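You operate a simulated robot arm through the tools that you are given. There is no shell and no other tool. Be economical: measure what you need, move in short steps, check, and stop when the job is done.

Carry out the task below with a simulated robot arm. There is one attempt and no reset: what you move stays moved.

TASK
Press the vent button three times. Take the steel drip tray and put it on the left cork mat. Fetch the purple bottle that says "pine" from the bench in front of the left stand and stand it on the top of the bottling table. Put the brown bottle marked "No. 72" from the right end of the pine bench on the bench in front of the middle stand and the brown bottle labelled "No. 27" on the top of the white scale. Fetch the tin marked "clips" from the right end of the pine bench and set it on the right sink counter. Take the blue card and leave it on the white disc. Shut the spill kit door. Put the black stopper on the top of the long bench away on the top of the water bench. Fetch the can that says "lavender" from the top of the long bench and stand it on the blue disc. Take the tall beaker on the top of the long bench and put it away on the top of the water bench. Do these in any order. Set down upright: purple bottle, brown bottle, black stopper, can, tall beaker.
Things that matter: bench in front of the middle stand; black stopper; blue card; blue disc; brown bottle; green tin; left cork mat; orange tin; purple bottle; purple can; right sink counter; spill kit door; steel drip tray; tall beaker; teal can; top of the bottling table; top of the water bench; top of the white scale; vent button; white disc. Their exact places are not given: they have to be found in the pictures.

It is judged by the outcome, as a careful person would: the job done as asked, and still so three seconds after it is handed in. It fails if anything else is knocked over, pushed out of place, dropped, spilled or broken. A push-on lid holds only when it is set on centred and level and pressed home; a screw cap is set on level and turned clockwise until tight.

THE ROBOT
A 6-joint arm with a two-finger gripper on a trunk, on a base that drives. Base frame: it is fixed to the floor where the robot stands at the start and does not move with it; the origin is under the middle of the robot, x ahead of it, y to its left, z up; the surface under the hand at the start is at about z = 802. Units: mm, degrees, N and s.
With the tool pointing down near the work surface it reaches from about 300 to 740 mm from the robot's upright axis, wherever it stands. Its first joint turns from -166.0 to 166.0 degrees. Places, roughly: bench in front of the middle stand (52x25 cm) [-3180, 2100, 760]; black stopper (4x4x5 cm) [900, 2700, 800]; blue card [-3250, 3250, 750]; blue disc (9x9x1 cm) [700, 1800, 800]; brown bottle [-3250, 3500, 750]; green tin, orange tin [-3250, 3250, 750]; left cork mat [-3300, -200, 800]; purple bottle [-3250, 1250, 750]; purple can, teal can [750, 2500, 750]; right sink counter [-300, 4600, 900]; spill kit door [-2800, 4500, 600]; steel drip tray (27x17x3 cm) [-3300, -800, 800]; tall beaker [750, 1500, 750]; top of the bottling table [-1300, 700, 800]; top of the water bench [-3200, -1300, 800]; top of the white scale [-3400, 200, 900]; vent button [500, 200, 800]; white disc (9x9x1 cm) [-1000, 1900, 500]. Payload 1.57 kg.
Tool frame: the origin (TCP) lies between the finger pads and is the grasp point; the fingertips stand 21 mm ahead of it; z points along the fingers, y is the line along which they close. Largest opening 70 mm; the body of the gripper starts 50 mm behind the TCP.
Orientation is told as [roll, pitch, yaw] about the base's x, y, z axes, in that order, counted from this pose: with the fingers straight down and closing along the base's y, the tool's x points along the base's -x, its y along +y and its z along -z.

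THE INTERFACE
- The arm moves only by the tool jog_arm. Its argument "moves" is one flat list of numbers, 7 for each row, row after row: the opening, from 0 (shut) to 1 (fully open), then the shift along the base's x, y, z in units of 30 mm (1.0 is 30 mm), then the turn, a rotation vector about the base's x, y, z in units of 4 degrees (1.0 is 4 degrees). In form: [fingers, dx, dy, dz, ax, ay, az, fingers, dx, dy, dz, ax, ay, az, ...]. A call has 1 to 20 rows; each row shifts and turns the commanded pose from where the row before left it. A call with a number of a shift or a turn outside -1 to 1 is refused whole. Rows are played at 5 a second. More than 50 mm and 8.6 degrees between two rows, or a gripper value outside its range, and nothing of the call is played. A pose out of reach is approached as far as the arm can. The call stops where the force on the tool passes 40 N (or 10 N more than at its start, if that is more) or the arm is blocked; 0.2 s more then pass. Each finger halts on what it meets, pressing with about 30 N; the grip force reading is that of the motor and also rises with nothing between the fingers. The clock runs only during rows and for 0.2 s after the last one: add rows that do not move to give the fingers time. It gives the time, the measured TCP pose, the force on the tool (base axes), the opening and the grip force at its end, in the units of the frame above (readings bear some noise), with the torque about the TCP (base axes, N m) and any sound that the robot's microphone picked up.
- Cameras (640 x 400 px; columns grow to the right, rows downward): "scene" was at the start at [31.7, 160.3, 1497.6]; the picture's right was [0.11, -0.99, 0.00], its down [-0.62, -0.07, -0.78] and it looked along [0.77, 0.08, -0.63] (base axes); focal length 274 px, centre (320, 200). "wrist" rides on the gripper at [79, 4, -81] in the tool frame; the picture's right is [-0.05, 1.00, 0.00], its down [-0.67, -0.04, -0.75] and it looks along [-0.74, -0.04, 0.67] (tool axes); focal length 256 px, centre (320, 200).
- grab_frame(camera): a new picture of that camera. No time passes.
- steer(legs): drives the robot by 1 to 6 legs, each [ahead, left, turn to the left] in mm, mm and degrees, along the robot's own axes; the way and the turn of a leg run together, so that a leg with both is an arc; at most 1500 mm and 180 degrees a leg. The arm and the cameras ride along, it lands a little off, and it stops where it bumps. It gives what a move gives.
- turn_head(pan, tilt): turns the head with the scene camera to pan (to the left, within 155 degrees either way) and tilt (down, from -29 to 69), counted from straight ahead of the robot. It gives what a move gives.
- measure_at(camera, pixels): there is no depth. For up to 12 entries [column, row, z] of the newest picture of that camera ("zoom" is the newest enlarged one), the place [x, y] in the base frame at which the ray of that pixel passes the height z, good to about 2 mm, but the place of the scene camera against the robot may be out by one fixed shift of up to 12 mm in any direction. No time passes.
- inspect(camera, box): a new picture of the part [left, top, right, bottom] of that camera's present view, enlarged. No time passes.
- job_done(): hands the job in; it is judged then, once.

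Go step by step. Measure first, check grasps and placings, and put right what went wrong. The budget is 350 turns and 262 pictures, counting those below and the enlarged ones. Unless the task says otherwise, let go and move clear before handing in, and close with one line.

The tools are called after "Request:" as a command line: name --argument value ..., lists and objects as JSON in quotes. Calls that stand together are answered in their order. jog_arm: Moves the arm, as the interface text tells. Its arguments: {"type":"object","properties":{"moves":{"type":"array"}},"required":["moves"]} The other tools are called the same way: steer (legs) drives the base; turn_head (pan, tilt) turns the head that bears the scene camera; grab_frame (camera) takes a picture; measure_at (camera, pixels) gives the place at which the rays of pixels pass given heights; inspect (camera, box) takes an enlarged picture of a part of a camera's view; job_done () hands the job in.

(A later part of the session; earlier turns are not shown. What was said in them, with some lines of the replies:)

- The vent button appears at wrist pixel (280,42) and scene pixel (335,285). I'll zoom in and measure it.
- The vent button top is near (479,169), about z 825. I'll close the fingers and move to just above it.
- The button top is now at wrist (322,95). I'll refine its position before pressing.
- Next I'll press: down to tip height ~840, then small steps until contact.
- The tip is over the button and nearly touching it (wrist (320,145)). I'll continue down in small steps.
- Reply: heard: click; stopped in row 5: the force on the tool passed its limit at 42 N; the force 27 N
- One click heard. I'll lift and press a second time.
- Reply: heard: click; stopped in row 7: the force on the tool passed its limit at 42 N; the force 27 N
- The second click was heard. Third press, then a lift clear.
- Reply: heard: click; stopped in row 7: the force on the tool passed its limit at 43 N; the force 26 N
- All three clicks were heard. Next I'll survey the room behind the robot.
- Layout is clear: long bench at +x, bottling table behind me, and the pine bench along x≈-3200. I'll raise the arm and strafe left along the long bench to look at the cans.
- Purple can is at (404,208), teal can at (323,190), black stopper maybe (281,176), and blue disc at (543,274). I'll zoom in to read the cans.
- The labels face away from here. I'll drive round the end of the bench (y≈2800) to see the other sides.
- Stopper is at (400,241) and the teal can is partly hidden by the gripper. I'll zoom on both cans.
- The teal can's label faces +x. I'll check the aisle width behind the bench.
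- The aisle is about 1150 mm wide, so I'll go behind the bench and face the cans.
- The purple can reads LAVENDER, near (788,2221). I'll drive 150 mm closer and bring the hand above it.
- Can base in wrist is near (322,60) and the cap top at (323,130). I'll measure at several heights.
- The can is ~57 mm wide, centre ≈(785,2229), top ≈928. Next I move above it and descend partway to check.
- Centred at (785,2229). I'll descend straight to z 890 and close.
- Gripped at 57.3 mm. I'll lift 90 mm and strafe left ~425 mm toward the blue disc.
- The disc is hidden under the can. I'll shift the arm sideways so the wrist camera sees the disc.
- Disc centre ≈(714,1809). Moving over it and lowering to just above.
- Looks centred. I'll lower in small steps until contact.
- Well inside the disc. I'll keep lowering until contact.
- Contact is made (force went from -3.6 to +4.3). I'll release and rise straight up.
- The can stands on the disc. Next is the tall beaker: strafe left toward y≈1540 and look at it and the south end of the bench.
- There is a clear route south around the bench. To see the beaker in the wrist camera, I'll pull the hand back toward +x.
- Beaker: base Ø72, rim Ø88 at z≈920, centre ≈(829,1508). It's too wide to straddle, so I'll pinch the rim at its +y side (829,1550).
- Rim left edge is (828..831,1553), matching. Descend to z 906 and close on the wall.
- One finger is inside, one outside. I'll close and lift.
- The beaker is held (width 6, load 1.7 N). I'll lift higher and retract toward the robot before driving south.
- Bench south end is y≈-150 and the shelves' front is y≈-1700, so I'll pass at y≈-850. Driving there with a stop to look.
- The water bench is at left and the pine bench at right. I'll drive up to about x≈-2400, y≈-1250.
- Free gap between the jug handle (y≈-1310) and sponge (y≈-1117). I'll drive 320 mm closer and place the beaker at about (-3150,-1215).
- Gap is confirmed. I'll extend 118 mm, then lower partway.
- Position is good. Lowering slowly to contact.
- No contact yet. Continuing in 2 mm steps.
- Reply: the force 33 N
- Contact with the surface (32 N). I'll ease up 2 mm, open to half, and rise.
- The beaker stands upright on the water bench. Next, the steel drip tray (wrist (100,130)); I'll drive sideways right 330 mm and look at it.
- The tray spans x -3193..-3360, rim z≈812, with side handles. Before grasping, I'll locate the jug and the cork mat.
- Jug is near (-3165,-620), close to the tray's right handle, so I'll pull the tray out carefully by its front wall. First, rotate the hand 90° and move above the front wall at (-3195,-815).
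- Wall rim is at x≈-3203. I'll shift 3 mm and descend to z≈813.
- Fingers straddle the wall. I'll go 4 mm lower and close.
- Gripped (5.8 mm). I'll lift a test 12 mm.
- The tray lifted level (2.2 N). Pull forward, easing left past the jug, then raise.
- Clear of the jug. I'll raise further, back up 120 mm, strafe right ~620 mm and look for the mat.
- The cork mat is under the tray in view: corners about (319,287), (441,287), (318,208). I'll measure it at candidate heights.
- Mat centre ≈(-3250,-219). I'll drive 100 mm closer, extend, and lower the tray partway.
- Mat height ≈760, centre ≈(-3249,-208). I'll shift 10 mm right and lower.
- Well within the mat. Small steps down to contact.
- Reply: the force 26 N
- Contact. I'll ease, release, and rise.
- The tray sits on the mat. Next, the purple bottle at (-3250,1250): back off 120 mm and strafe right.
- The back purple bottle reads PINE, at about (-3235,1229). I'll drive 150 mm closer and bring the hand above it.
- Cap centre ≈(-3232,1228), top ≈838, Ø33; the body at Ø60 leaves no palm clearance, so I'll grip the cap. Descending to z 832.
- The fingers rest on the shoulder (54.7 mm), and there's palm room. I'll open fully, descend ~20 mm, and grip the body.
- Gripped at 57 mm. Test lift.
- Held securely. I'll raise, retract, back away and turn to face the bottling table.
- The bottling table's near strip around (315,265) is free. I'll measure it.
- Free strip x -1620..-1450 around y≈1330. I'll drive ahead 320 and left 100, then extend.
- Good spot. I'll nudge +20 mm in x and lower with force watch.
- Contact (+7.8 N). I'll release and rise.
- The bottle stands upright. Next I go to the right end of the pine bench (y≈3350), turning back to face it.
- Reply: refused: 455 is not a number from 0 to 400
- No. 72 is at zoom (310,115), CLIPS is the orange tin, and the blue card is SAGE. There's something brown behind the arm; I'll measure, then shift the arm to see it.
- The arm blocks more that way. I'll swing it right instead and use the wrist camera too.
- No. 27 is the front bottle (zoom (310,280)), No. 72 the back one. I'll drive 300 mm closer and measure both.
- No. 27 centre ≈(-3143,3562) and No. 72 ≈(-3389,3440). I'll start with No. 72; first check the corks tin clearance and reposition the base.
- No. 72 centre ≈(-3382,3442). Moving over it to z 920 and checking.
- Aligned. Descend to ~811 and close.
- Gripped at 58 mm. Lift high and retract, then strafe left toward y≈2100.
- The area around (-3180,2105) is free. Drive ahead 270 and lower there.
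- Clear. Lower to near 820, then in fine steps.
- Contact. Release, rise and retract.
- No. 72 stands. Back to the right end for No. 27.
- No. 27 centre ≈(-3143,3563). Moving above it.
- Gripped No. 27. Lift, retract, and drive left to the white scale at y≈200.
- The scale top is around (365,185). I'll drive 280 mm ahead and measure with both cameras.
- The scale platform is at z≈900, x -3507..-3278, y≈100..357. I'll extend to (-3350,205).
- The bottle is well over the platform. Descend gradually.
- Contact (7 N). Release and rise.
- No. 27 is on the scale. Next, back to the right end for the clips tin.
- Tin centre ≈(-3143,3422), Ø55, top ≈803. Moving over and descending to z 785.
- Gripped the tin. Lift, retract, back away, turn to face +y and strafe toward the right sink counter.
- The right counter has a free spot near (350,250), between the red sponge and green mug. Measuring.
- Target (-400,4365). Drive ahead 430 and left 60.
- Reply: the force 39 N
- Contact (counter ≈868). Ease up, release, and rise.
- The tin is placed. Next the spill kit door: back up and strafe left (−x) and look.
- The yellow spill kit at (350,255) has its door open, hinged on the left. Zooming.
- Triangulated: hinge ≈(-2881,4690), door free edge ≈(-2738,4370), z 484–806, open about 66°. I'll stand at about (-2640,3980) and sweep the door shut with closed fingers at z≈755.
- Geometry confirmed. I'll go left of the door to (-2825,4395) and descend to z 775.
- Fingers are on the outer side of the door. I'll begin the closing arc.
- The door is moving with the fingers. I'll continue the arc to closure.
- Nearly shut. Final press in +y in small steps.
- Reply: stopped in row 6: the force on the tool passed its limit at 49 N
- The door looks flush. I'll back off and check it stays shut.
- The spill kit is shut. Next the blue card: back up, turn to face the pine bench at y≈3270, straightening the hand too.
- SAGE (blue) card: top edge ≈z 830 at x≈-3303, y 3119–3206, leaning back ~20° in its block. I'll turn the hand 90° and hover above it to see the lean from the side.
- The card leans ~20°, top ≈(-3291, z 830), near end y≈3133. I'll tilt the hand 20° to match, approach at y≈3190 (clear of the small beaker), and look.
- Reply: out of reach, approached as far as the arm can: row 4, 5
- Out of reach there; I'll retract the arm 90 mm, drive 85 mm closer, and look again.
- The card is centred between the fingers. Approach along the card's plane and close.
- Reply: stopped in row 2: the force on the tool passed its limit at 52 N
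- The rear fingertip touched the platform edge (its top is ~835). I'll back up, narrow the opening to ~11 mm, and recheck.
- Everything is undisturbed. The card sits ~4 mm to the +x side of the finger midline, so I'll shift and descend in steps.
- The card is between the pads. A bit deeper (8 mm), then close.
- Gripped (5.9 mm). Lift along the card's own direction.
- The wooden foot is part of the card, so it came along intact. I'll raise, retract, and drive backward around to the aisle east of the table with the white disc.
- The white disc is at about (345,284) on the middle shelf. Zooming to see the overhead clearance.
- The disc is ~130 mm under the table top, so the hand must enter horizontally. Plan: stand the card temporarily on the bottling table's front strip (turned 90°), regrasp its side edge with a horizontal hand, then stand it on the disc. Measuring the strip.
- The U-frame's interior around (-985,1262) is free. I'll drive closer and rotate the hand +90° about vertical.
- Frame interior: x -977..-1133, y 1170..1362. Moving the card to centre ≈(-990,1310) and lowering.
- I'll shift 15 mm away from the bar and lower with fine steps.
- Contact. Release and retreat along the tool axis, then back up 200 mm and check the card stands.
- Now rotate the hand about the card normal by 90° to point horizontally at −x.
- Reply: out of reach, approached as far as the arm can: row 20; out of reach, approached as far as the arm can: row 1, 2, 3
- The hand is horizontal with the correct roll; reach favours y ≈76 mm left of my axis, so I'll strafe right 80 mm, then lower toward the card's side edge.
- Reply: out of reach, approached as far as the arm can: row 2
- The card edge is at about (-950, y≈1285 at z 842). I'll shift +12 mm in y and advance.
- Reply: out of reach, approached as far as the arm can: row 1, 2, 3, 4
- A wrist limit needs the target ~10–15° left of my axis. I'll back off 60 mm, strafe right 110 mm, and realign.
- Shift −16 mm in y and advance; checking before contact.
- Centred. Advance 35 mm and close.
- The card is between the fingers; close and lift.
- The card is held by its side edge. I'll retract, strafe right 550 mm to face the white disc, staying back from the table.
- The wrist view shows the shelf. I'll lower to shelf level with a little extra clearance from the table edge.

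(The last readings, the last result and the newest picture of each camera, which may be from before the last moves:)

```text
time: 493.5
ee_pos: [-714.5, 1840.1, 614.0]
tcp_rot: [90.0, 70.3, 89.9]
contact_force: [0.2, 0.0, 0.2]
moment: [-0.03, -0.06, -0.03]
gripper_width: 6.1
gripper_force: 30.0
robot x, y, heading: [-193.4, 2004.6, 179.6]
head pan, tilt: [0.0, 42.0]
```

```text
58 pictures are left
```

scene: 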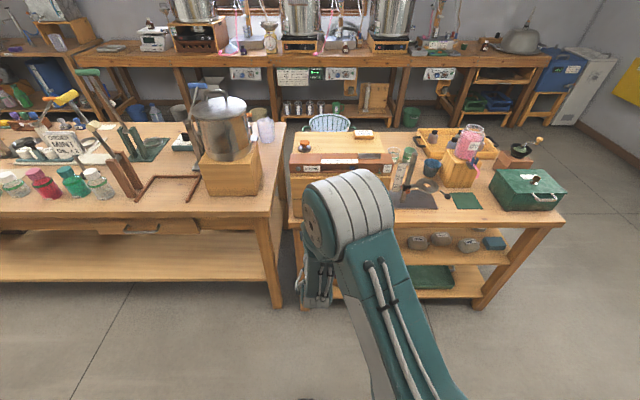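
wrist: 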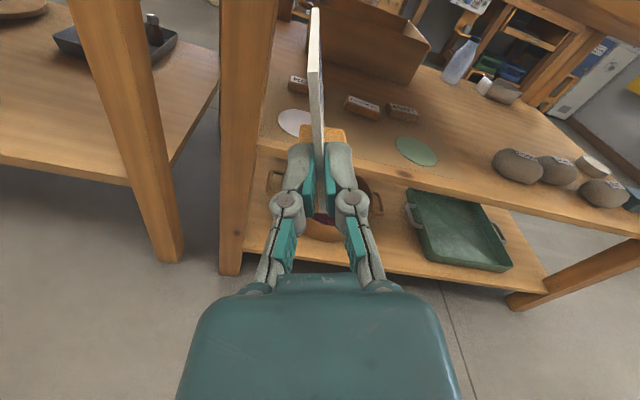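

Request:
inspect --camera "wrist" --box '[230, 60, 390, 200]'

Request:
measure_at --camera "wrist" --pixels '[[294, 122, 520], [294, 122, 500], [294, 122, 480], [294, 122, 460], [277, 120, 500], [262, 150, 500], [296, 136, 500], [293, 109, 500]]'

```text
2.86 times, centred on (310, 130) of wrist
```

zoom: 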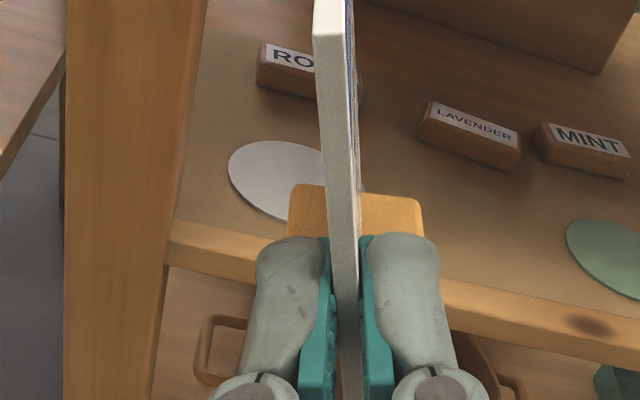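

```text
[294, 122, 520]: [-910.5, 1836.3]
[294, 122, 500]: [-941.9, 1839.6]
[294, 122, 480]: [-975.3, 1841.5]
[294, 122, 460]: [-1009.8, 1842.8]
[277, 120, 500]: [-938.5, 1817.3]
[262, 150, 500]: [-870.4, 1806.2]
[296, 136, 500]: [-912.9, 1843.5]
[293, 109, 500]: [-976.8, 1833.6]
```

The disc (zoom (285,182)) is partly hidden. I'll shift 50 mm right to see it fully.

Request:
jog_arm --moves '[0, 0.2, 0.85, 0, 0, 0, 0, 0, 0, 0.85, 0, 0, 0, 0, 0, 0, 0, 0, 0, 0, 0]'

Request:
inspect --camera "wrist" --box '[230, 60, 390, 200]'

```text
time: 494.3
ee_pos: [-707.1, 1892.6, 615.0]
tcp_rot: [89.9, 70.3, 89.9]
contact_force: [0.3, 0.3, -1.7]
moment: [0.01, -0.01, -0.05]
gripper_width: 6.2
gripper_force: 29.7
robot x, y, heading: [-195.7, 2001.7, 180.0]
head pan, tilt: [0.0, 42.0]
```

```text
2.86 times, centred on (310, 130) of wrist
```

zoom: 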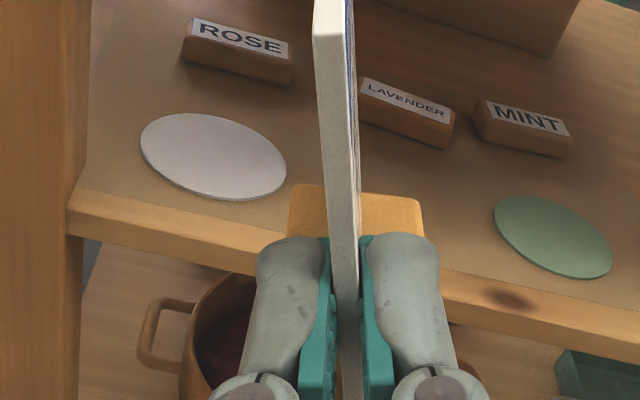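

Request:
measure_at --camera "zoom" --pixels '[[213, 157, 480], [213, 157, 460], [213, 157, 440], [140, 143, 460], [287, 172, 460], [190, 112, 460], [238, 201, 460], [140, 143, 480], [287, 172, 480], [190, 112, 480], [238, 201, 480], [260, 246, 460]]'

```text
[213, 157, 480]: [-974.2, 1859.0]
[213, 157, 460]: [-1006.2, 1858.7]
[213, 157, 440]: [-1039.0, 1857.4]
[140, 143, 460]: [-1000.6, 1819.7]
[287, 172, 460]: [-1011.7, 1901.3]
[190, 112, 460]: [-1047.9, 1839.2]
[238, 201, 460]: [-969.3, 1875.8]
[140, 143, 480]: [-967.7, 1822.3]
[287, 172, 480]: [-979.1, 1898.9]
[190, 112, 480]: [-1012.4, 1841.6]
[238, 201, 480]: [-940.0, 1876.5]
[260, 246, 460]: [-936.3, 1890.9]
```

Disc centre ≈(-1010,1858), z≈455–460. I'll realign y to 1849 and drive 170 mm ahead so the card enters under the table top.

Request:
jog_arm --moves '[0, 0, -0.75, -0.3, 0, 0, 0, 0, 0, -0.7, -0.3, 0, 0, 0]'

Request:
steer --legs '[[170, 0, 0]]'

Request:
grab_frame --camera "wrist"

Request:
turn_head --pan 10 --tilt 55

Request:
grab_frame --camera "scene"

```text
time: 494.9
ee_pos: [-709.2, 1848.1, 596.5]
tcp_rot: [89.9, 70.3, 89.8]
contact_force: [0.8, 0.1, -0.7]
moment: [-0.01, -0.04, 0.01]
gripper_width: 6.0
gripper_force: 30.1
robot x, y, heading: [-194.5, 2007.9, 179.5]
head pan, tilt: [0.0, 42.0]
```

```text
time: 496.4
ee_pos: [-877.5, 1849.9, 596.7]
tcp_rot: [90.0, 70.3, 89.9]
contact_force: [0.1, 0.4, -1.1]
moment: [0.02, -0.07, 0.0]
gripper_width: 6.1
gripper_force: 30.1
robot x, y, heading: [-363.0, 2004.7, 179.8]
head pan, tilt: [0.0, 42.0]
```

```text
55 pictures are left
```

wrist: 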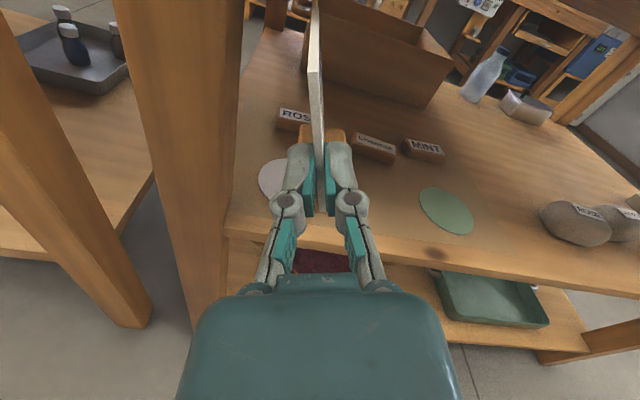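

```text
time: 497.1
ee_pos: [-875.8, 1851.2, 596.3]
tcp_rot: [90.0, 70.4, 90.0]
contact_force: [-0.7, 0.0, -0.1]
moment: [-0.02, -0.05, -0.03]
gripper_width: 6.1
gripper_force: 30.5
robot x, y, heading: [-364.0, 2002.8, 179.7]
head pan, tilt: [10.0, 55.0]
```

```text
54 pictures are left
```

scene: 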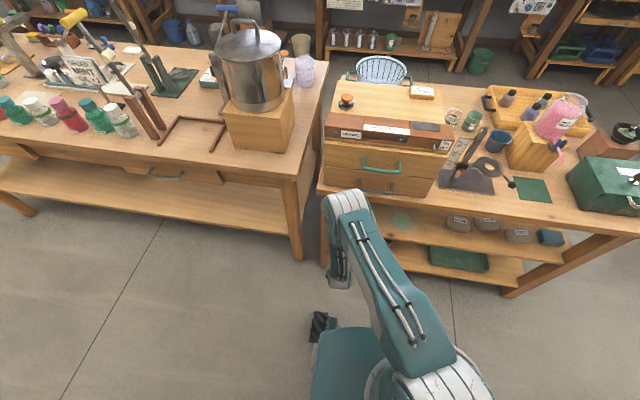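

Request:
inspect --camera "wrist" --box '[220, 100, 380, 240]'

Request:
measure_at --camera "wrist" --pixels '[[258, 181, 480], [258, 181, 470], [258, 181, 460], [258, 181, 440], [225, 235, 460], [225, 235, 480]]'

```text
2.86 times, centred on (300, 170) of wrist
```

zoom: 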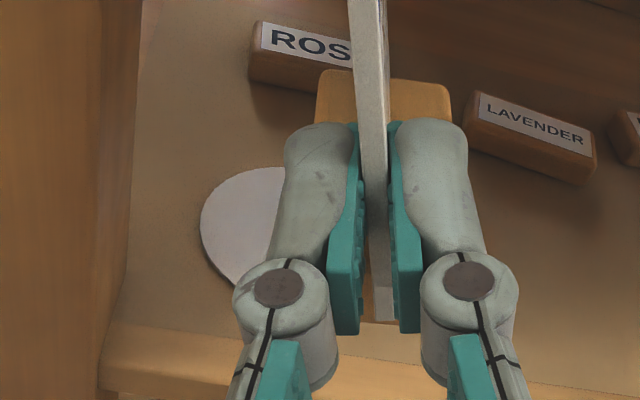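

```text
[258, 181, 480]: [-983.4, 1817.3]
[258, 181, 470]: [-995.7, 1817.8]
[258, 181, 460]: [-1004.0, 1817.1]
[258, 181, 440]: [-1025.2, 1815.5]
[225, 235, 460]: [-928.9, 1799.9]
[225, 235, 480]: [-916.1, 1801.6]
```

Disc centre ≈(-1018,1859), z≈450. I'll move in 100 mm and lower to z≈535 for a check.

Request:
jog_arm --moves '[0, -0.8, 0, -0.3, 0, 0, 0, 0, -0.8, 0, -0.5, 0, 0, 0, 0, -0.8, 0, -0.5, 0, 0, 0, 0, -0.8, 0, -0.4, 0, 0, 0, 0, -0.1, 0, -0.4, 0, 0, 0, 0, 0, 0, 0, 0, 0, 0]'

Request:
grab_frame --camera "wrist"

Request:
inspect --camera "scene" --box '[290, 150, 450, 290]'

```text
time: 498.6
ee_pos: [-975.5, 1849.9, 534.3]
tcp_rot: [89.9, 70.3, 89.8]
contact_force: [-0.2, 0.5, -0.3]
moment: [-0.01, -0.04, -0.04]
gripper_width: 5.9
gripper_force: 30.5
robot x, y, heading: [-361.1, 2003.4, 179.7]
head pan, tilt: [10.0, 55.0]
```

```text
52 pictures are left
```

wrist: 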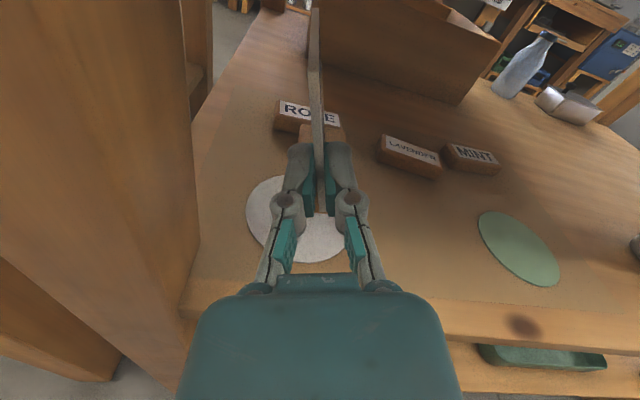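

```text
2.86 times, centred on (370, 220) of scene
```

zoom: 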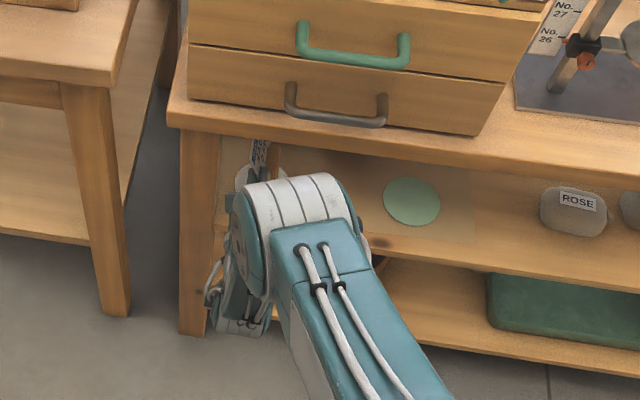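

Request:
measure_at --camera "wrist" --pixels '[[246, 210, 450], [310, 263, 450], [281, 177, 450], [246, 210, 465], [310, 263, 465], [281, 177, 465], [345, 250, 450]]'

Request:
inspect --camera "wrist" --box '[220, 90, 390, 280]'

```text
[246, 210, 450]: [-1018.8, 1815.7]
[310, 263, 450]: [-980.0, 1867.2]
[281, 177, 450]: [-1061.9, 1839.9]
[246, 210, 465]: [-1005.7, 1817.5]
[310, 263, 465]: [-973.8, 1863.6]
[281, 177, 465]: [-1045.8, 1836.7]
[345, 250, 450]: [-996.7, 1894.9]
```

```text
2.11 times, centred on (305, 185) of wrist
```

zoom: 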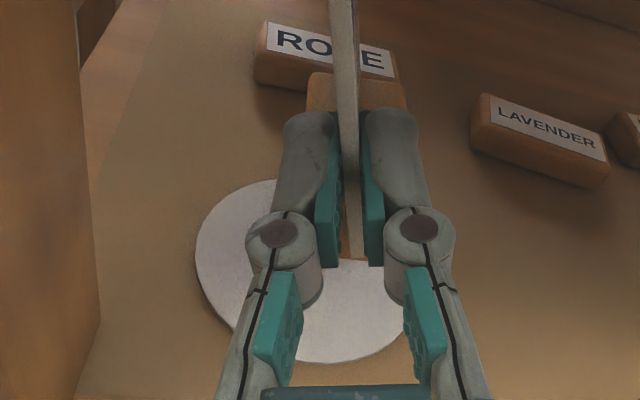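

Disc centre ≈(-1021,1860); the foot is centred over it. Lowering with fine steps.

Request:
jog_arm --moves '[0, 0, 0, -0.4, 0, 0, 0, 0, 0, 0, -0.3, 0, 0, 0, 0, 0, 0, -0.15, 0, 0, 0, 0, 0, 0, -0.1, 0, 0, 0, 0, 0, 0, -0.1, 0, 0, 0, 0, 0, 0, 0, 0, 0, 0]'

Request:
grab_frame --camera "wrist"

```text
time: 499.9
ee_pos: [-974.7, 1850.1, 502.8]
tcp_rot: [90.0, 70.4, 90.0]
contact_force: [0.2, -0.4, -0.2]
moment: [-0.02, 0.02, 0.0]
gripper_width: 6.1
gripper_force: 30.0
robot x, y, heading: [-363.6, 2000.6, 179.9]
head pan, tilt: [10.0, 55.0]
```

```text
49 pictures are left
```

wrist: 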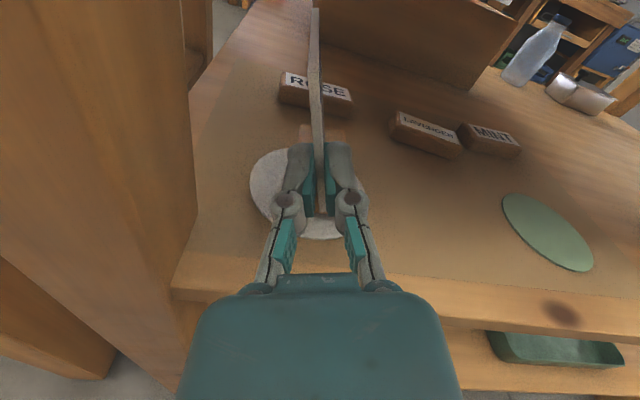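

Request:
jog_arm --moves '[0, 0, 0, -0.1, 0, 0, 0, 0, 0, 0, -0.08, 0, 0, 0, 0, 0, 0, -0.08, 0, 0, 0, 0, 0, 0, -0.08, 0, 0, 0, 0, 0, 0, 0, 0, 0, 0]'

```text
time: 501.1
ee_pos: [-976.5, 1850.2, 493.7]
tcp_rot: [90.5, 70.4, 90.5]
contact_force: [0.3, 0.0, 7.5]
moment: [-0.08, 0.22, 0.02]
gripper_width: 6.1
gripper_force: 30.2
robot x, y, heading: [-363.5, 2004.9, 179.8]
head pan, tilt: [10.0, 55.0]
```

Contact (7.5 N at the expected height). Release and withdraw straight back along +x.

Request:
jog_arm --moves '[0.1, 0, 0, 0, 0, 0, 0, 0.2, 0, 0, 0, 0, 0, 0, 0.3, 0, 0, 0, 0, 0, 0, 0.3, 0, 0, 0, 0, 0, 0, 0.3, 0.3, 0, 0, 0, 0, 0, 0.3, 0.5, 0, 0, 0, 0, 0, 0.3, 0.8, 0, 0, 0, 0, 0, 0.3, 0.9, 0, 0, 0, 0, 0, 0.3, 0.9, 0, 0, 0, 0, 0]'

Request:
grab_frame --camera "wrist"

```text
time: 503.1
ee_pos: [-873.6, 1849.5, 493.2]
tcp_rot: [90.1, 70.4, 90.2]
contact_force: [-0.1, 0.5, 0.7]
moment: [-0.01, 0.0, 0.05]
gripper_width: 21.2
gripper_force: 0.1
robot x, y, heading: [-360.8, 2004.1, 179.4]
head pan, tilt: [10.0, 55.0]
```

```text
48 pictures are left
```

wrist: 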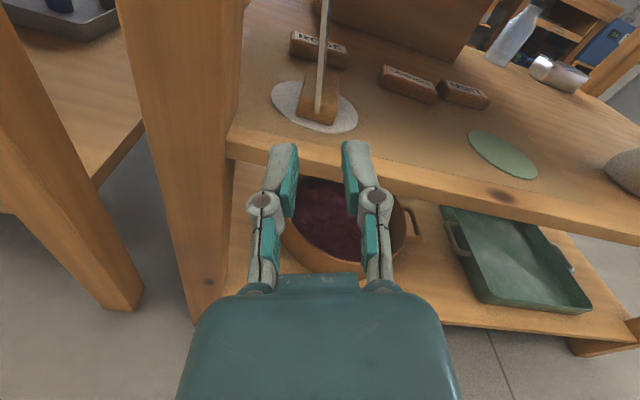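

The card stands centred on the white disc. Last item: the black stopper. Back away and restore the hand to pointing down.

Request:
steer --legs '[[-170, 0, 0]]'

Request:
jog_arm --moves '[0.5, 0, 0, 0.9, 0, -0.94, -0.34, 0.5, 0, 0, 0.9, 0, -0.94, -0.34, 0.5, 0, 0, 0.9, 0, -0.94, -0.34, 0.5, 0, 0, 0.9, 0, -0.94, -0.34, 0.5, 0, 0, 0.9, 0, -0.94, -0.34, 0.5, 0, 0, 0.9, 0, -0.94, -0.34, 0.5, 0, 0, 0.9, 0, -0.94, -0.34, 0.5, 0, 0, 0.9, 0, -0.94, -0.34, 0.5, 0, 0, 0.9, 0, -0.94, -0.34, 0.5, 0, 0, 0.9, 0, -0.94, -0.34, 0.5, 0, 0, 0.9, 0, -0.94, -0.34, 0.5, 0, 0, 0.9, 0, -0.94, -0.34, 0.5, 0, 0, 0.9, 0, -0.94, -0.34, 0.5, 0, 0, 0.9, 0, -0.94, -0.34, 0.5, 0, 0, 0.9, 0, -0.94, -0.34, 0.5, 0, 0, 0.9, 0, -0.94, -0.34, 0.5, 0, 0, 0.9, 0, -0.94, -0.34, 0.5, 0, 0, 0.9, 0, -0.94, -0.34, 0.5, 0, 0, 0.9, 0, -0.94, -0.34, 0.5, 0, 0, 0.9, 0, -0.94, -0.34]'

Request:
jog_arm --moves '[0.5, 0, 0, 0.5, 0, -0.94, -0.34, 0.5, 0, 0, 0, 0, -0.94, -0.34, 0.5, 0, 0, 0, 0, -0.47, -0.17, 0.5, 0, 0, 0, -1, 0, 0, 0.5, 0, 0, 0, -1, 0, 0, 0.5, 0, 0, 0, -1, 0, 0, 0.5, 0, 0, 0, -1, 0, 0, 0.5, 0, 0, 0, -1, 0, 0, 0.5, 0, 0, 0, 0, 0, -1, 0.5, 0, 0, 0, 0, 0, -1, 0.5, 0, 0, 0, 0, 0, -1, 0.5, 0, 0, 0, 0, 0, -1, 0.5, 0, 0, 0, 0, 0, -1, 0.5, 0, 0, 0, 0, 0, -1, 0.5, 0, 0, 0, 0, 0, -1, 0.5, 0, 0, 0, 0, 0, -1, 0.5, 0, 0, 0, 0, 0, -1, 0.5, 0, 0, 0, 0, 0, -1, 0.5, 0, 0, 0, 0, 0, -1, 0.5, 0, 0, 0, 0, 0, -1]'

Request:
jog_arm --moves '[0.5, 0, 0, 0, 0, 0, -1, 0.5, 0, 0, 0, 0, 0, -1, 0.5, 0, 0, 0, 0, 0, -1, 0.5, 0, 0, 0, 0, 0, -1, 0.5, 0, 0, 0, 0, 0, -1, 0.5, 0, 0, 0, 0, 0, -1, 0.5, 0, 0, 0, 0, 0, -1, 0.5, 0, 0, 0, 0, 0, -1, 0.5, 0, 0, 0, 0, 0, -1, 0.5, 0, 0, 0, 0, 0, -1, 0.5, 0, 0, 0, 0, 0, -1, 0.5, 0, 0, 0, 0, 0, -1, 0.5, 0, 0, 0, 0, 0, -1, 0.5, 0, 0, 0, 0, 0, -1, 0.5, 0, 0, 0, 0, 0, -1, 0.5, 0, 0, 0, 0, 0, -1, 0.5, 0, 0, 0, 0, 0, -1, 0.5, 0, 0, 0, 0, 0, -1, 0.5, 0, 0, 0, 0, 0, -1, 0.5, 0, 0, 0, 0, 0, -1]'

```text
time: 504.6
ee_pos: [-704.0, 1848.5, 493.5]
tcp_rot: [90.0, 70.4, 90.0]
contact_force: [0.4, 0.2, -1.3]
moment: [-0.01, 0.01, -0.01]
gripper_width: 21.2
gripper_force: 0.1
robot x, y, heading: [-193.1, 2006.3, 179.9]
head pan, tilt: [10.0, 55.0]
```

```text
time: 508.8
ee_pos: [-704.3, 1849.0, 1031.7]
tcp_rot: [20.1, 9.4, 3.1]
contact_force: [-0.5, -0.7, -0.5]
moment: [0.02, 0.02, 0.02]
gripper_width: 35.1
gripper_force: 0.1
robot x, y, heading: [-194.9, 1999.8, 179.7]
head pan, tilt: [10.0, 55.0]
```

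```text
time: 513.0
ee_pos: [-704.9, 1848.9, 1047.5]
tcp_rot: [-0.1, 0.1, -48.4]
contact_force: [-0.1, -0.7, 0.0]
moment: [-0.02, 0.02, 0.01]
gripper_width: 35.1
gripper_force: 0.1
robot x, y, heading: [-200.7, 2005.9, 179.8]
head pan, tilt: [10.0, 55.0]
```

```text
time: 517.2
ee_pos: [-705.0, 1848.2, 1048.1]
tcp_rot: [-0.2, 0.2, -128.3]
contact_force: [0.0, 1.0, 0.3]
moment: [0.0, 0.01, -0.03]
gripper_width: 34.8
gripper_force: 0.1
robot x, y, heading: [-192.8, 2003.1, 179.6]
head pan, tilt: [10.0, 55.0]
```

Request:
jog_arm --moves '[0.5, 0.33, 0.4, 0.2, 0, 0, -1, 0.5, 0.33, 0.4, 0.2, 0, 0, -1, 0.5, 0.33, 0.4, 0.2, 0, 0, -1, 0.5, 0.33, 0.4, 0.2, 0, 0, -1, 0.5, 0.33, 0.4, 0.2, 0, 0, -1, 0.5, 0.33, 0.4, 0.2, 0, 0, -1, 0.5, 0.33, 0.4, 0.2, 0, 0, -1, 0.5, 0.33, 0.4, 0.2, 0, 0, -1, 0.5, 0.33, 0.4, 0.2, 0, 0, -1, 0.5, 0.33, 0.4, 0.2, 0, 0, -1, 0.5, 0.33, 0.4, 0.2, 0, 0, -1, 0.5, 0.33, 0.4, 0.2, 0, 0, -1, 0.5, 0.33, 0.4, 0.2, 0, 0, -1]'

Request:
steer --legs '[[0, -1290, 0], [-1080, 0, 0], [0, 0, 90]]'

Request:
grab_frame --camera "wrist"

```text
time: 520.0
ee_pos: [-576.6, 2005.9, 1125.9]
tcp_rot: [-0.2, 0.0, 179.6]
contact_force: [-1.2, 0.2, 0.0]
moment: [0.0, -0.02, 0.03]
gripper_width: 35.0
gripper_force: 0.0
robot x, y, heading: [-192.7, 2002.6, 179.7]
head pan, tilt: [10.0, 55.0]
```

```text
time: 535.4
ee_pos: [877.0, 2903.7, 1126.1]
tcp_rot: [-0.2, 0.2, -91.7]
contact_force: [0.2, -0.7, 0.1]
moment: [0.01, -0.01, 0.0]
gripper_width: 34.9
gripper_force: 0.1
robot x, y, heading: [889.3, 3285.2, -91.5]
head pan, tilt: [10.0, 55.0]
```

```text
47 pictures are left
```

wrist: 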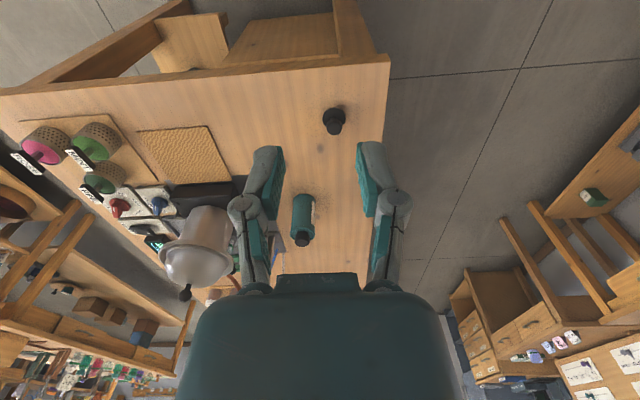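

Stopper at wrist (333,120). Measuring and zooming.

Request:
inspect --camera "wrist" --box '[280, 70, 400, 170]'

Request:
measure_at --camera "wrist" --pixels '[[332, 116, 802], [337, 130, 845], [336, 128, 850], [322, 120, 810], [345, 118, 810]]'

```text
4.00 times, centred on (340, 120) of wrist
```

zoom: 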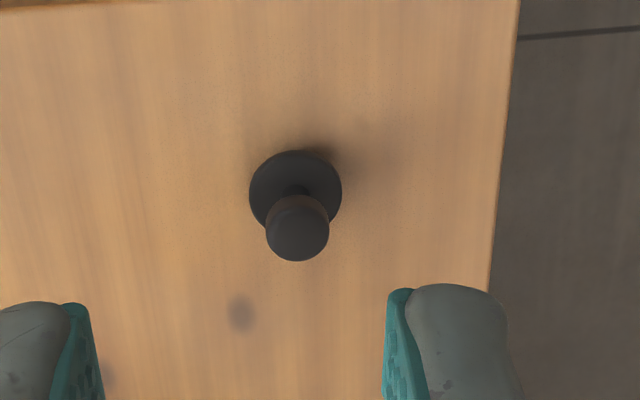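

```text
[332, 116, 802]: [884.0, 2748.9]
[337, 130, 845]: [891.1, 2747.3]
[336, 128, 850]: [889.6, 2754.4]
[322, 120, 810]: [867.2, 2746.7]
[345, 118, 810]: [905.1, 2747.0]
```

Stopper centre ≈(886,2748), knob on a wide base. Moving above it.

Request:
jog_arm --moves '[0.7, 0.06, -0.9, -0.9, 0, 0, 0, 0.7, 0.06, -0.9, -0.9, 0, 0, 0, 0.7, 0.06, -0.9, -0.9, 0, 0, 0, 0.7, 0.06, -0.9, -0.9, 0, 0, 0, 0.7, 0.06, -0.9, -0.9, 0, 0, 0, 0.7, 0, -0.65, -0.9, 0, 0, 0, 0.7, 0, 0, -0.9, 0, 0, 0, 0.7, 0, 0, 0, 0, 0, 0]'

Request:
inspect --camera "wrist" --box '[220, 0, 420, 200]'

Request:
measure_at --camera "zoom" --pixels '[[320, 200, 850], [320, 160, 850], [320, 120, 850]]'

```text
time: 537.2
ee_pos: [886.2, 2747.8, 936.5]
tcp_rot: [-0.3, 0.3, -91.7]
contact_force: [-0.6, -0.6, 0.1]
moment: [0.0, 0.0, 0.01]
gripper_width: 48.8
gripper_force: 0.1
robot x, y, heading: [884.4, 3286.2, -91.7]
head pan, tilt: [10.0, 55.0]
```

```text
2.00 times, centred on (320, 100) of wrist
```

zoom: 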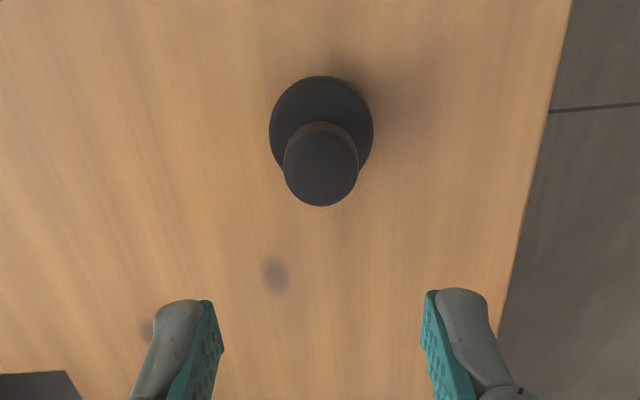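

```text
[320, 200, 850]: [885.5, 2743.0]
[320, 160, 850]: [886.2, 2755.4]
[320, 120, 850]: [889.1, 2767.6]
```

Request:
jog_arm --moves '[0.7, 0, 0.1, -0.8, 0, 0, 0, 0.7, 0, 0, -0.8, 0, 0, 0, 0.7, 0, 0, -0.8, 0, 0, 0, 0.7, 0, 0, -0.6, 0, 0, 0, 0.4, 0, 0, 0, 0, 0, 0, 0, 0, 0, 0, 0, 0, 0, 0, 0, 0, 0, 0, 0, 0]'

Request:
inspect --camera "wrist" --box '[220, 60, 420, 260]'

```text
time: 538.8
ee_pos: [885.9, 2752.5, 846.9]
tcp_rot: [-0.2, 0.3, -91.8]
contact_force: [0.6, -0.2, -0.3]
moment: [0.05, 0.02, 0.0]
gripper_width: 23.5
gripper_force: 29.6
robot x, y, heading: [892.3, 3283.8, -91.8]
head pan, tilt: [10.0, 55.0]
```

```text
2.00 times, centred on (320, 160) of wrist
```

zoom: 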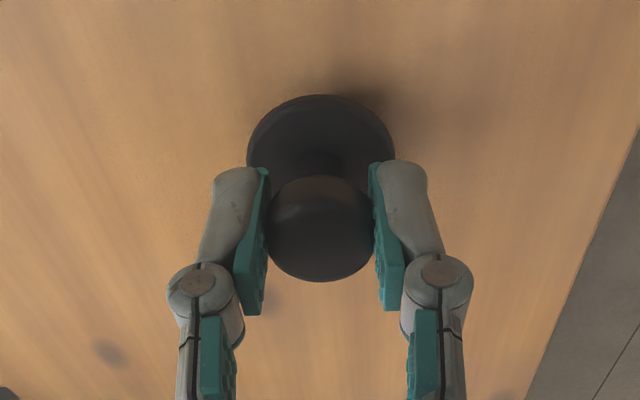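

Gripped the knob (23.5 mm). Lift, retract, and drive round to the water bench.

Request:
jog_arm --moves '[0, 0, 0, 0.4, 0, 0, 0, 0, 0, 0, 0.8, 0, 0, 0, 0, 0, 0, 0.9, 0, 0, 0, 0, 0, 0.5, 0.9, 0, 0, 0, 0, 0, 0.9, 0.9, 0, 0, 0, 0, 0, 0.9, 0.9, 0, 0, 0, 0, 0, 0.9, 0.9, 0, 0, 0, 0, 0, 0.9, 0.9, 0, 0, 0, 0, 0, 0.9, 0.5, 0, 0, 0]'

Request:
inspect --camera "wrist" --box '[220, 60, 420, 260]'

Request:
steer --legs '[[0, -1500, 1.7], [0, -1500, 0], [0, -150, 0]]'

```text
time: 540.8
ee_pos: [886.1, 2902.6, 1059.8]
tcp_rot: [-0.2, 0.2, -91.8]
contact_force: [0.0, -1.2, 0.3]
moment: [-0.01, -0.03, -0.01]
gripper_width: 23.2
gripper_force: 30.2
robot x, y, heading: [885.9, 3286.2, -91.8]
head pan, tilt: [10.0, 55.0]
```

```text
2.00 times, centred on (320, 160) of wrist
```

zoom: 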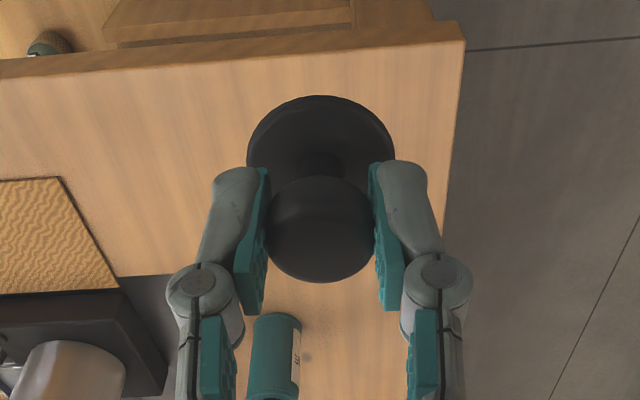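

```text
time: 556.2
ee_pos: [-2241.8, 2915.1, 1061.1]
tcp_rot: [-0.1, 0.3, -90.4]
contact_force: [-0.4, -0.3, -0.9]
moment: [0.02, -0.06, 0.02]
gripper_width: 22.8
gripper_force: 29.7
robot x, y, heading: [-2250.0, 3298.2, -90.5]
head pan, tilt: [10.0, 55.0]
```

Request:
steer --legs '[[1500, 0, 0], [1500, 0, 0.5], [1480, 0, 0], [0, 0, -90]]'

Request:
turn_head --pan 0 --tilt 32

Request:
grab_frame --camera "scene"

```text
time: 581.4
ee_pos: [-2664.8, -1210.0, 1060.0]
tcp_rot: [0.0, 0.2, -179.0]
contact_force: [-0.6, 0.4, -0.2]
moment: [0.0, 0.0, -0.01]
gripper_width: 22.8
gripper_force: 29.9
robot x, y, heading: [-2282.2, -1199.5, -179.2]
head pan, tilt: [10.0, 55.0]
```

```text
time: 582.3
ee_pos: [-2664.4, -1209.8, 1060.8]
tcp_rot: [0.0, 0.1, -179.2]
contact_force: [0.5, 0.0, 0.0]
moment: [0.0, -0.01, 0.03]
gripper_width: 22.8
gripper_force: 30.5
robot x, y, heading: [-2282.6, -1196.4, -179.1]
head pan, tilt: [0.0, 32.0]
```

```text
42 pictures are left
```

scene: 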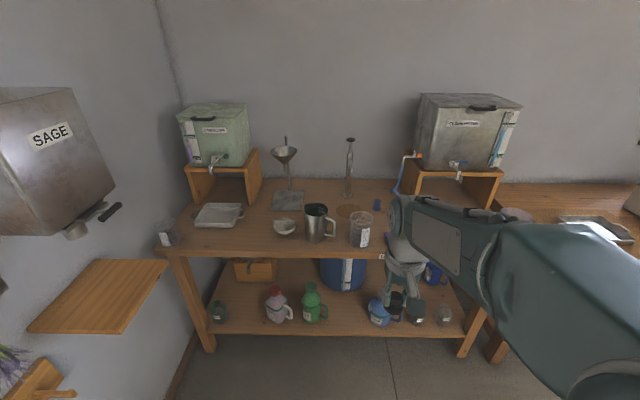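

The drip tray's former spot at about (-3160,-860) is free. I'll drive there and look.

Request:
steer --legs '[[0, -340, 0], [390, 0, 0]]'

Request:
turn_head --pan 0 --tilt 45

Request:
grab_frame --camera "scene"

Request:
grab_frame --camera "wrist"

```text
time: 586.6
ee_pos: [-3056.7, -873.5, 1060.2]
tcp_rot: [0.0, 0.2, -179.3]
contact_force: [-0.6, -0.4, -0.1]
moment: [-0.03, -0.01, -0.01]
gripper_width: 22.7
gripper_force: 30.0
robot x, y, heading: [-2675.4, -861.7, -179.2]
head pan, tilt: [0.0, 32.0]
```

```text
time: 587.3
ee_pos: [-3057.8, -872.7, 1060.5]
tcp_rot: [0.0, 0.2, -179.3]
contact_force: [-0.5, 0.2, -0.3]
moment: [0.01, 0.02, -0.03]
gripper_width: 22.7
gripper_force: 30.0
robot x, y, heading: [-2670.2, -861.6, -179.1]
head pan, tilt: [0.0, 45.0]
```

```text
41 pictures are left
```

scene: 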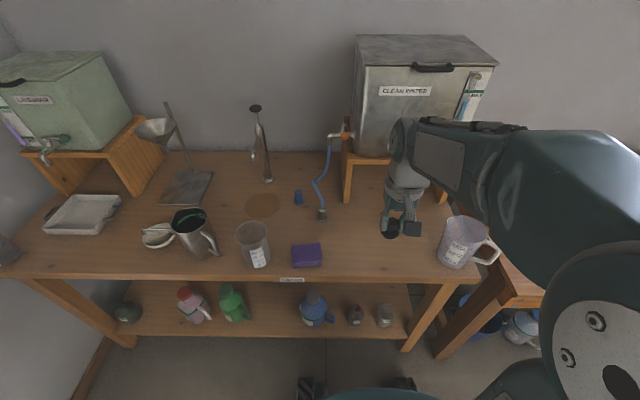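

```text
40 pictures are left
```

wrist: 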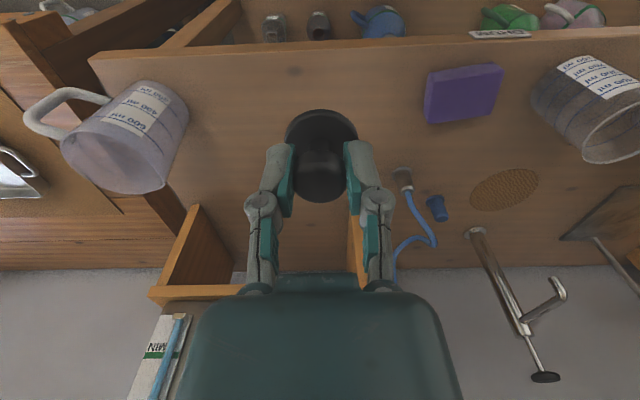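

Clear all around. Extend and lower.

Request:
jog_arm --moves '[0, -0.9, 0.1, -0.3, 0, 0, 0, 0, -0.9, 0.1, -0.6, 0, 0, 0, 0, -0.9, 0.1, -0.9, 0, 0, 0, 0, -0.9, 0, -0.9, 0, 0, 0, 0, 0, 0, -0.9, 0, 0, 0, 0, 0, 0, -0.9, 0, 0, 0, 0, 0, 0, -0.9, 0, 0, 0, 0, 0, 0, -0.9, 0, 0, 0, 0, 0, 0, -0.5, 0, 0, 0, 0, 0, 0, -0.2, 0, 0, 0, 0, 0, 0, 0, 0, 0, 0]'

Request:
inspect --camera "scene" --box '[280, 150, 500, 290]'

```text
time: 589.7
ee_pos: [-3164.5, -863.7, 849.5]
tcp_rot: [0.0, 0.2, -179.3]
contact_force: [0.3, -0.9, 0.7]
moment: [0.04, -0.01, 0.0]
gripper_width: 22.6
gripper_force: 29.8
robot x, y, heading: [-2673.7, -861.0, -179.2]
head pan, tilt: [0.0, 45.0]
```

```text
2.86 times, centred on (390, 220) of scene
```

zoom: 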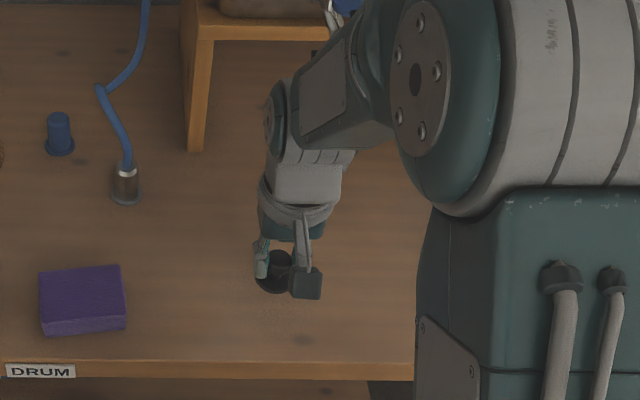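

Request:
jog_arm --moves '[0, 0, 0, -0.3, 0, 0, 0, 0, 0, 0, -0.2, 0, 0, 0, 0, 0, 0, -0.1, 0, 0, 0, 0, 0, 0, -0.07, 0, 0, 0, 0, 0, 0, -0.07, 0, 0, 0, 0, 0, 0, 0, 0, 0, 0]'

```text
time: 591.1
ee_pos: [-3165.1, -864.5, 828.5]
tcp_rot: [0.0, 0.2, -179.3]
contact_force: [-0.5, 0.7, -0.7]
moment: [0.01, -0.03, -0.03]
gripper_width: 22.8
gripper_force: 30.1
robot x, y, heading: [-2675.7, -857.0, -179.0]
head pan, tilt: [0.0, 45.0]
```

Request:
jog_arm --moves '[0, 0, 0, -0.07, 0, 0, 0, 0, 0, 0, -0.07, 0, 0, 0, 0, 0, 0, -0.07, 0, 0, 0, 0, 0, 0, 0, 0, 0, 0]'

```text
time: 592.1
ee_pos: [-3165.6, -864.5, 823.3]
tcp_rot: [0.0, 0.0, -179.3]
contact_force: [-1.4, -3.8, 25.0]
moment: [-0.01, 0.19, 0.01]
gripper_width: 23.5
gripper_force: 30.4
robot x, y, heading: [-2674.9, -863.5, -179.0]
head pan, tilt: [0.0, 45.0]
```

Contact. Ease, release and rise.

Request:
jog_arm --moves '[0, 0, 0, 0.06, 0, 0, 0, 0.5, 0, 0, 0, 0, 0, 0, 0.7, 0, 0, 0, 0, 0, 0, 0.7, 0, 0, 0, 0, 0, 0, 0.7, 0, 0, 0.5, 0, 0, 0, 0.7, 0, 0, 0.9, 0, 0, 0, 0.7, 0, 0, 1, 0, 0, 0, 0.7, 0, 0, 1, 0, 0, 0, 0.7, 0.5, 0, 1, 0, 0, 0, 0.7, 0.8, 0, 1, 0, 0, 0, 0.7, 0.8, 0, 1, 0, 0, 0, 0.7, 0.8, 0, 0.5, 0, 0, 0]'

Request:
grab_frame --camera "scene"

Request:
inspect --camera "scene" --box '[220, 180, 480, 290]'

```text
time: 594.7
ee_pos: [-3078.1, -864.2, 1030.6]
tcp_rot: [0.0, 0.3, -179.2]
contact_force: [-0.6, -0.5, 1.0]
moment: [0.01, -0.02, 0.03]
gripper_width: 49.0
gripper_force: 0.1
robot x, y, heading: [-2675.5, -865.2, -179.2]
head pan, tilt: [0.0, 45.0]
```

```text
38 pictures are left
```

scene: 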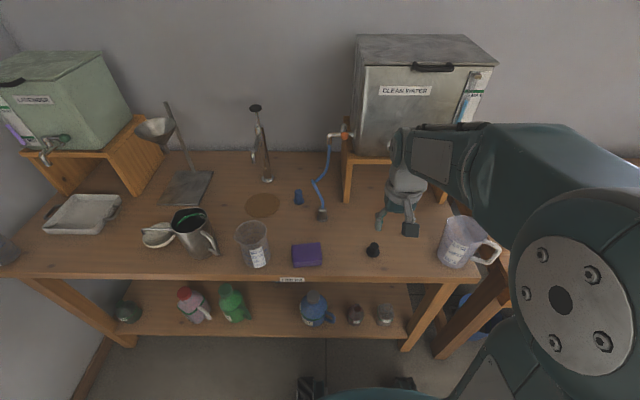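

```text
2.46 times, centred on (350, 235) of scene
```

zoom: 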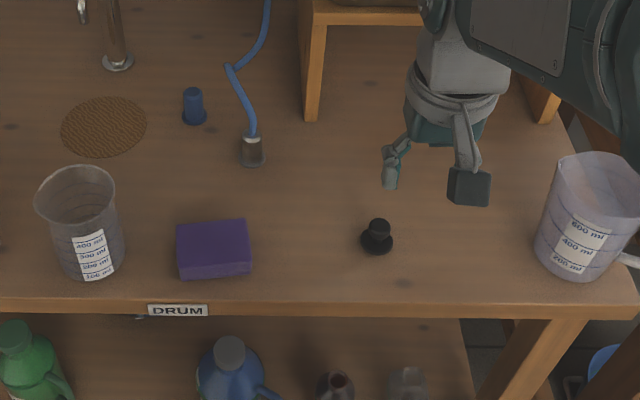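

The stopper and beaker both stand upright on the water bench, the gripper is clear, and every item has been done and checked. Handing in.

Request:
job_done

```text
The job is handed in.
```

All the tasks are done and the job is handed in: the vent was pressed three times, the spill kit door is shut, and every item is on its target with the five upright ones standing.
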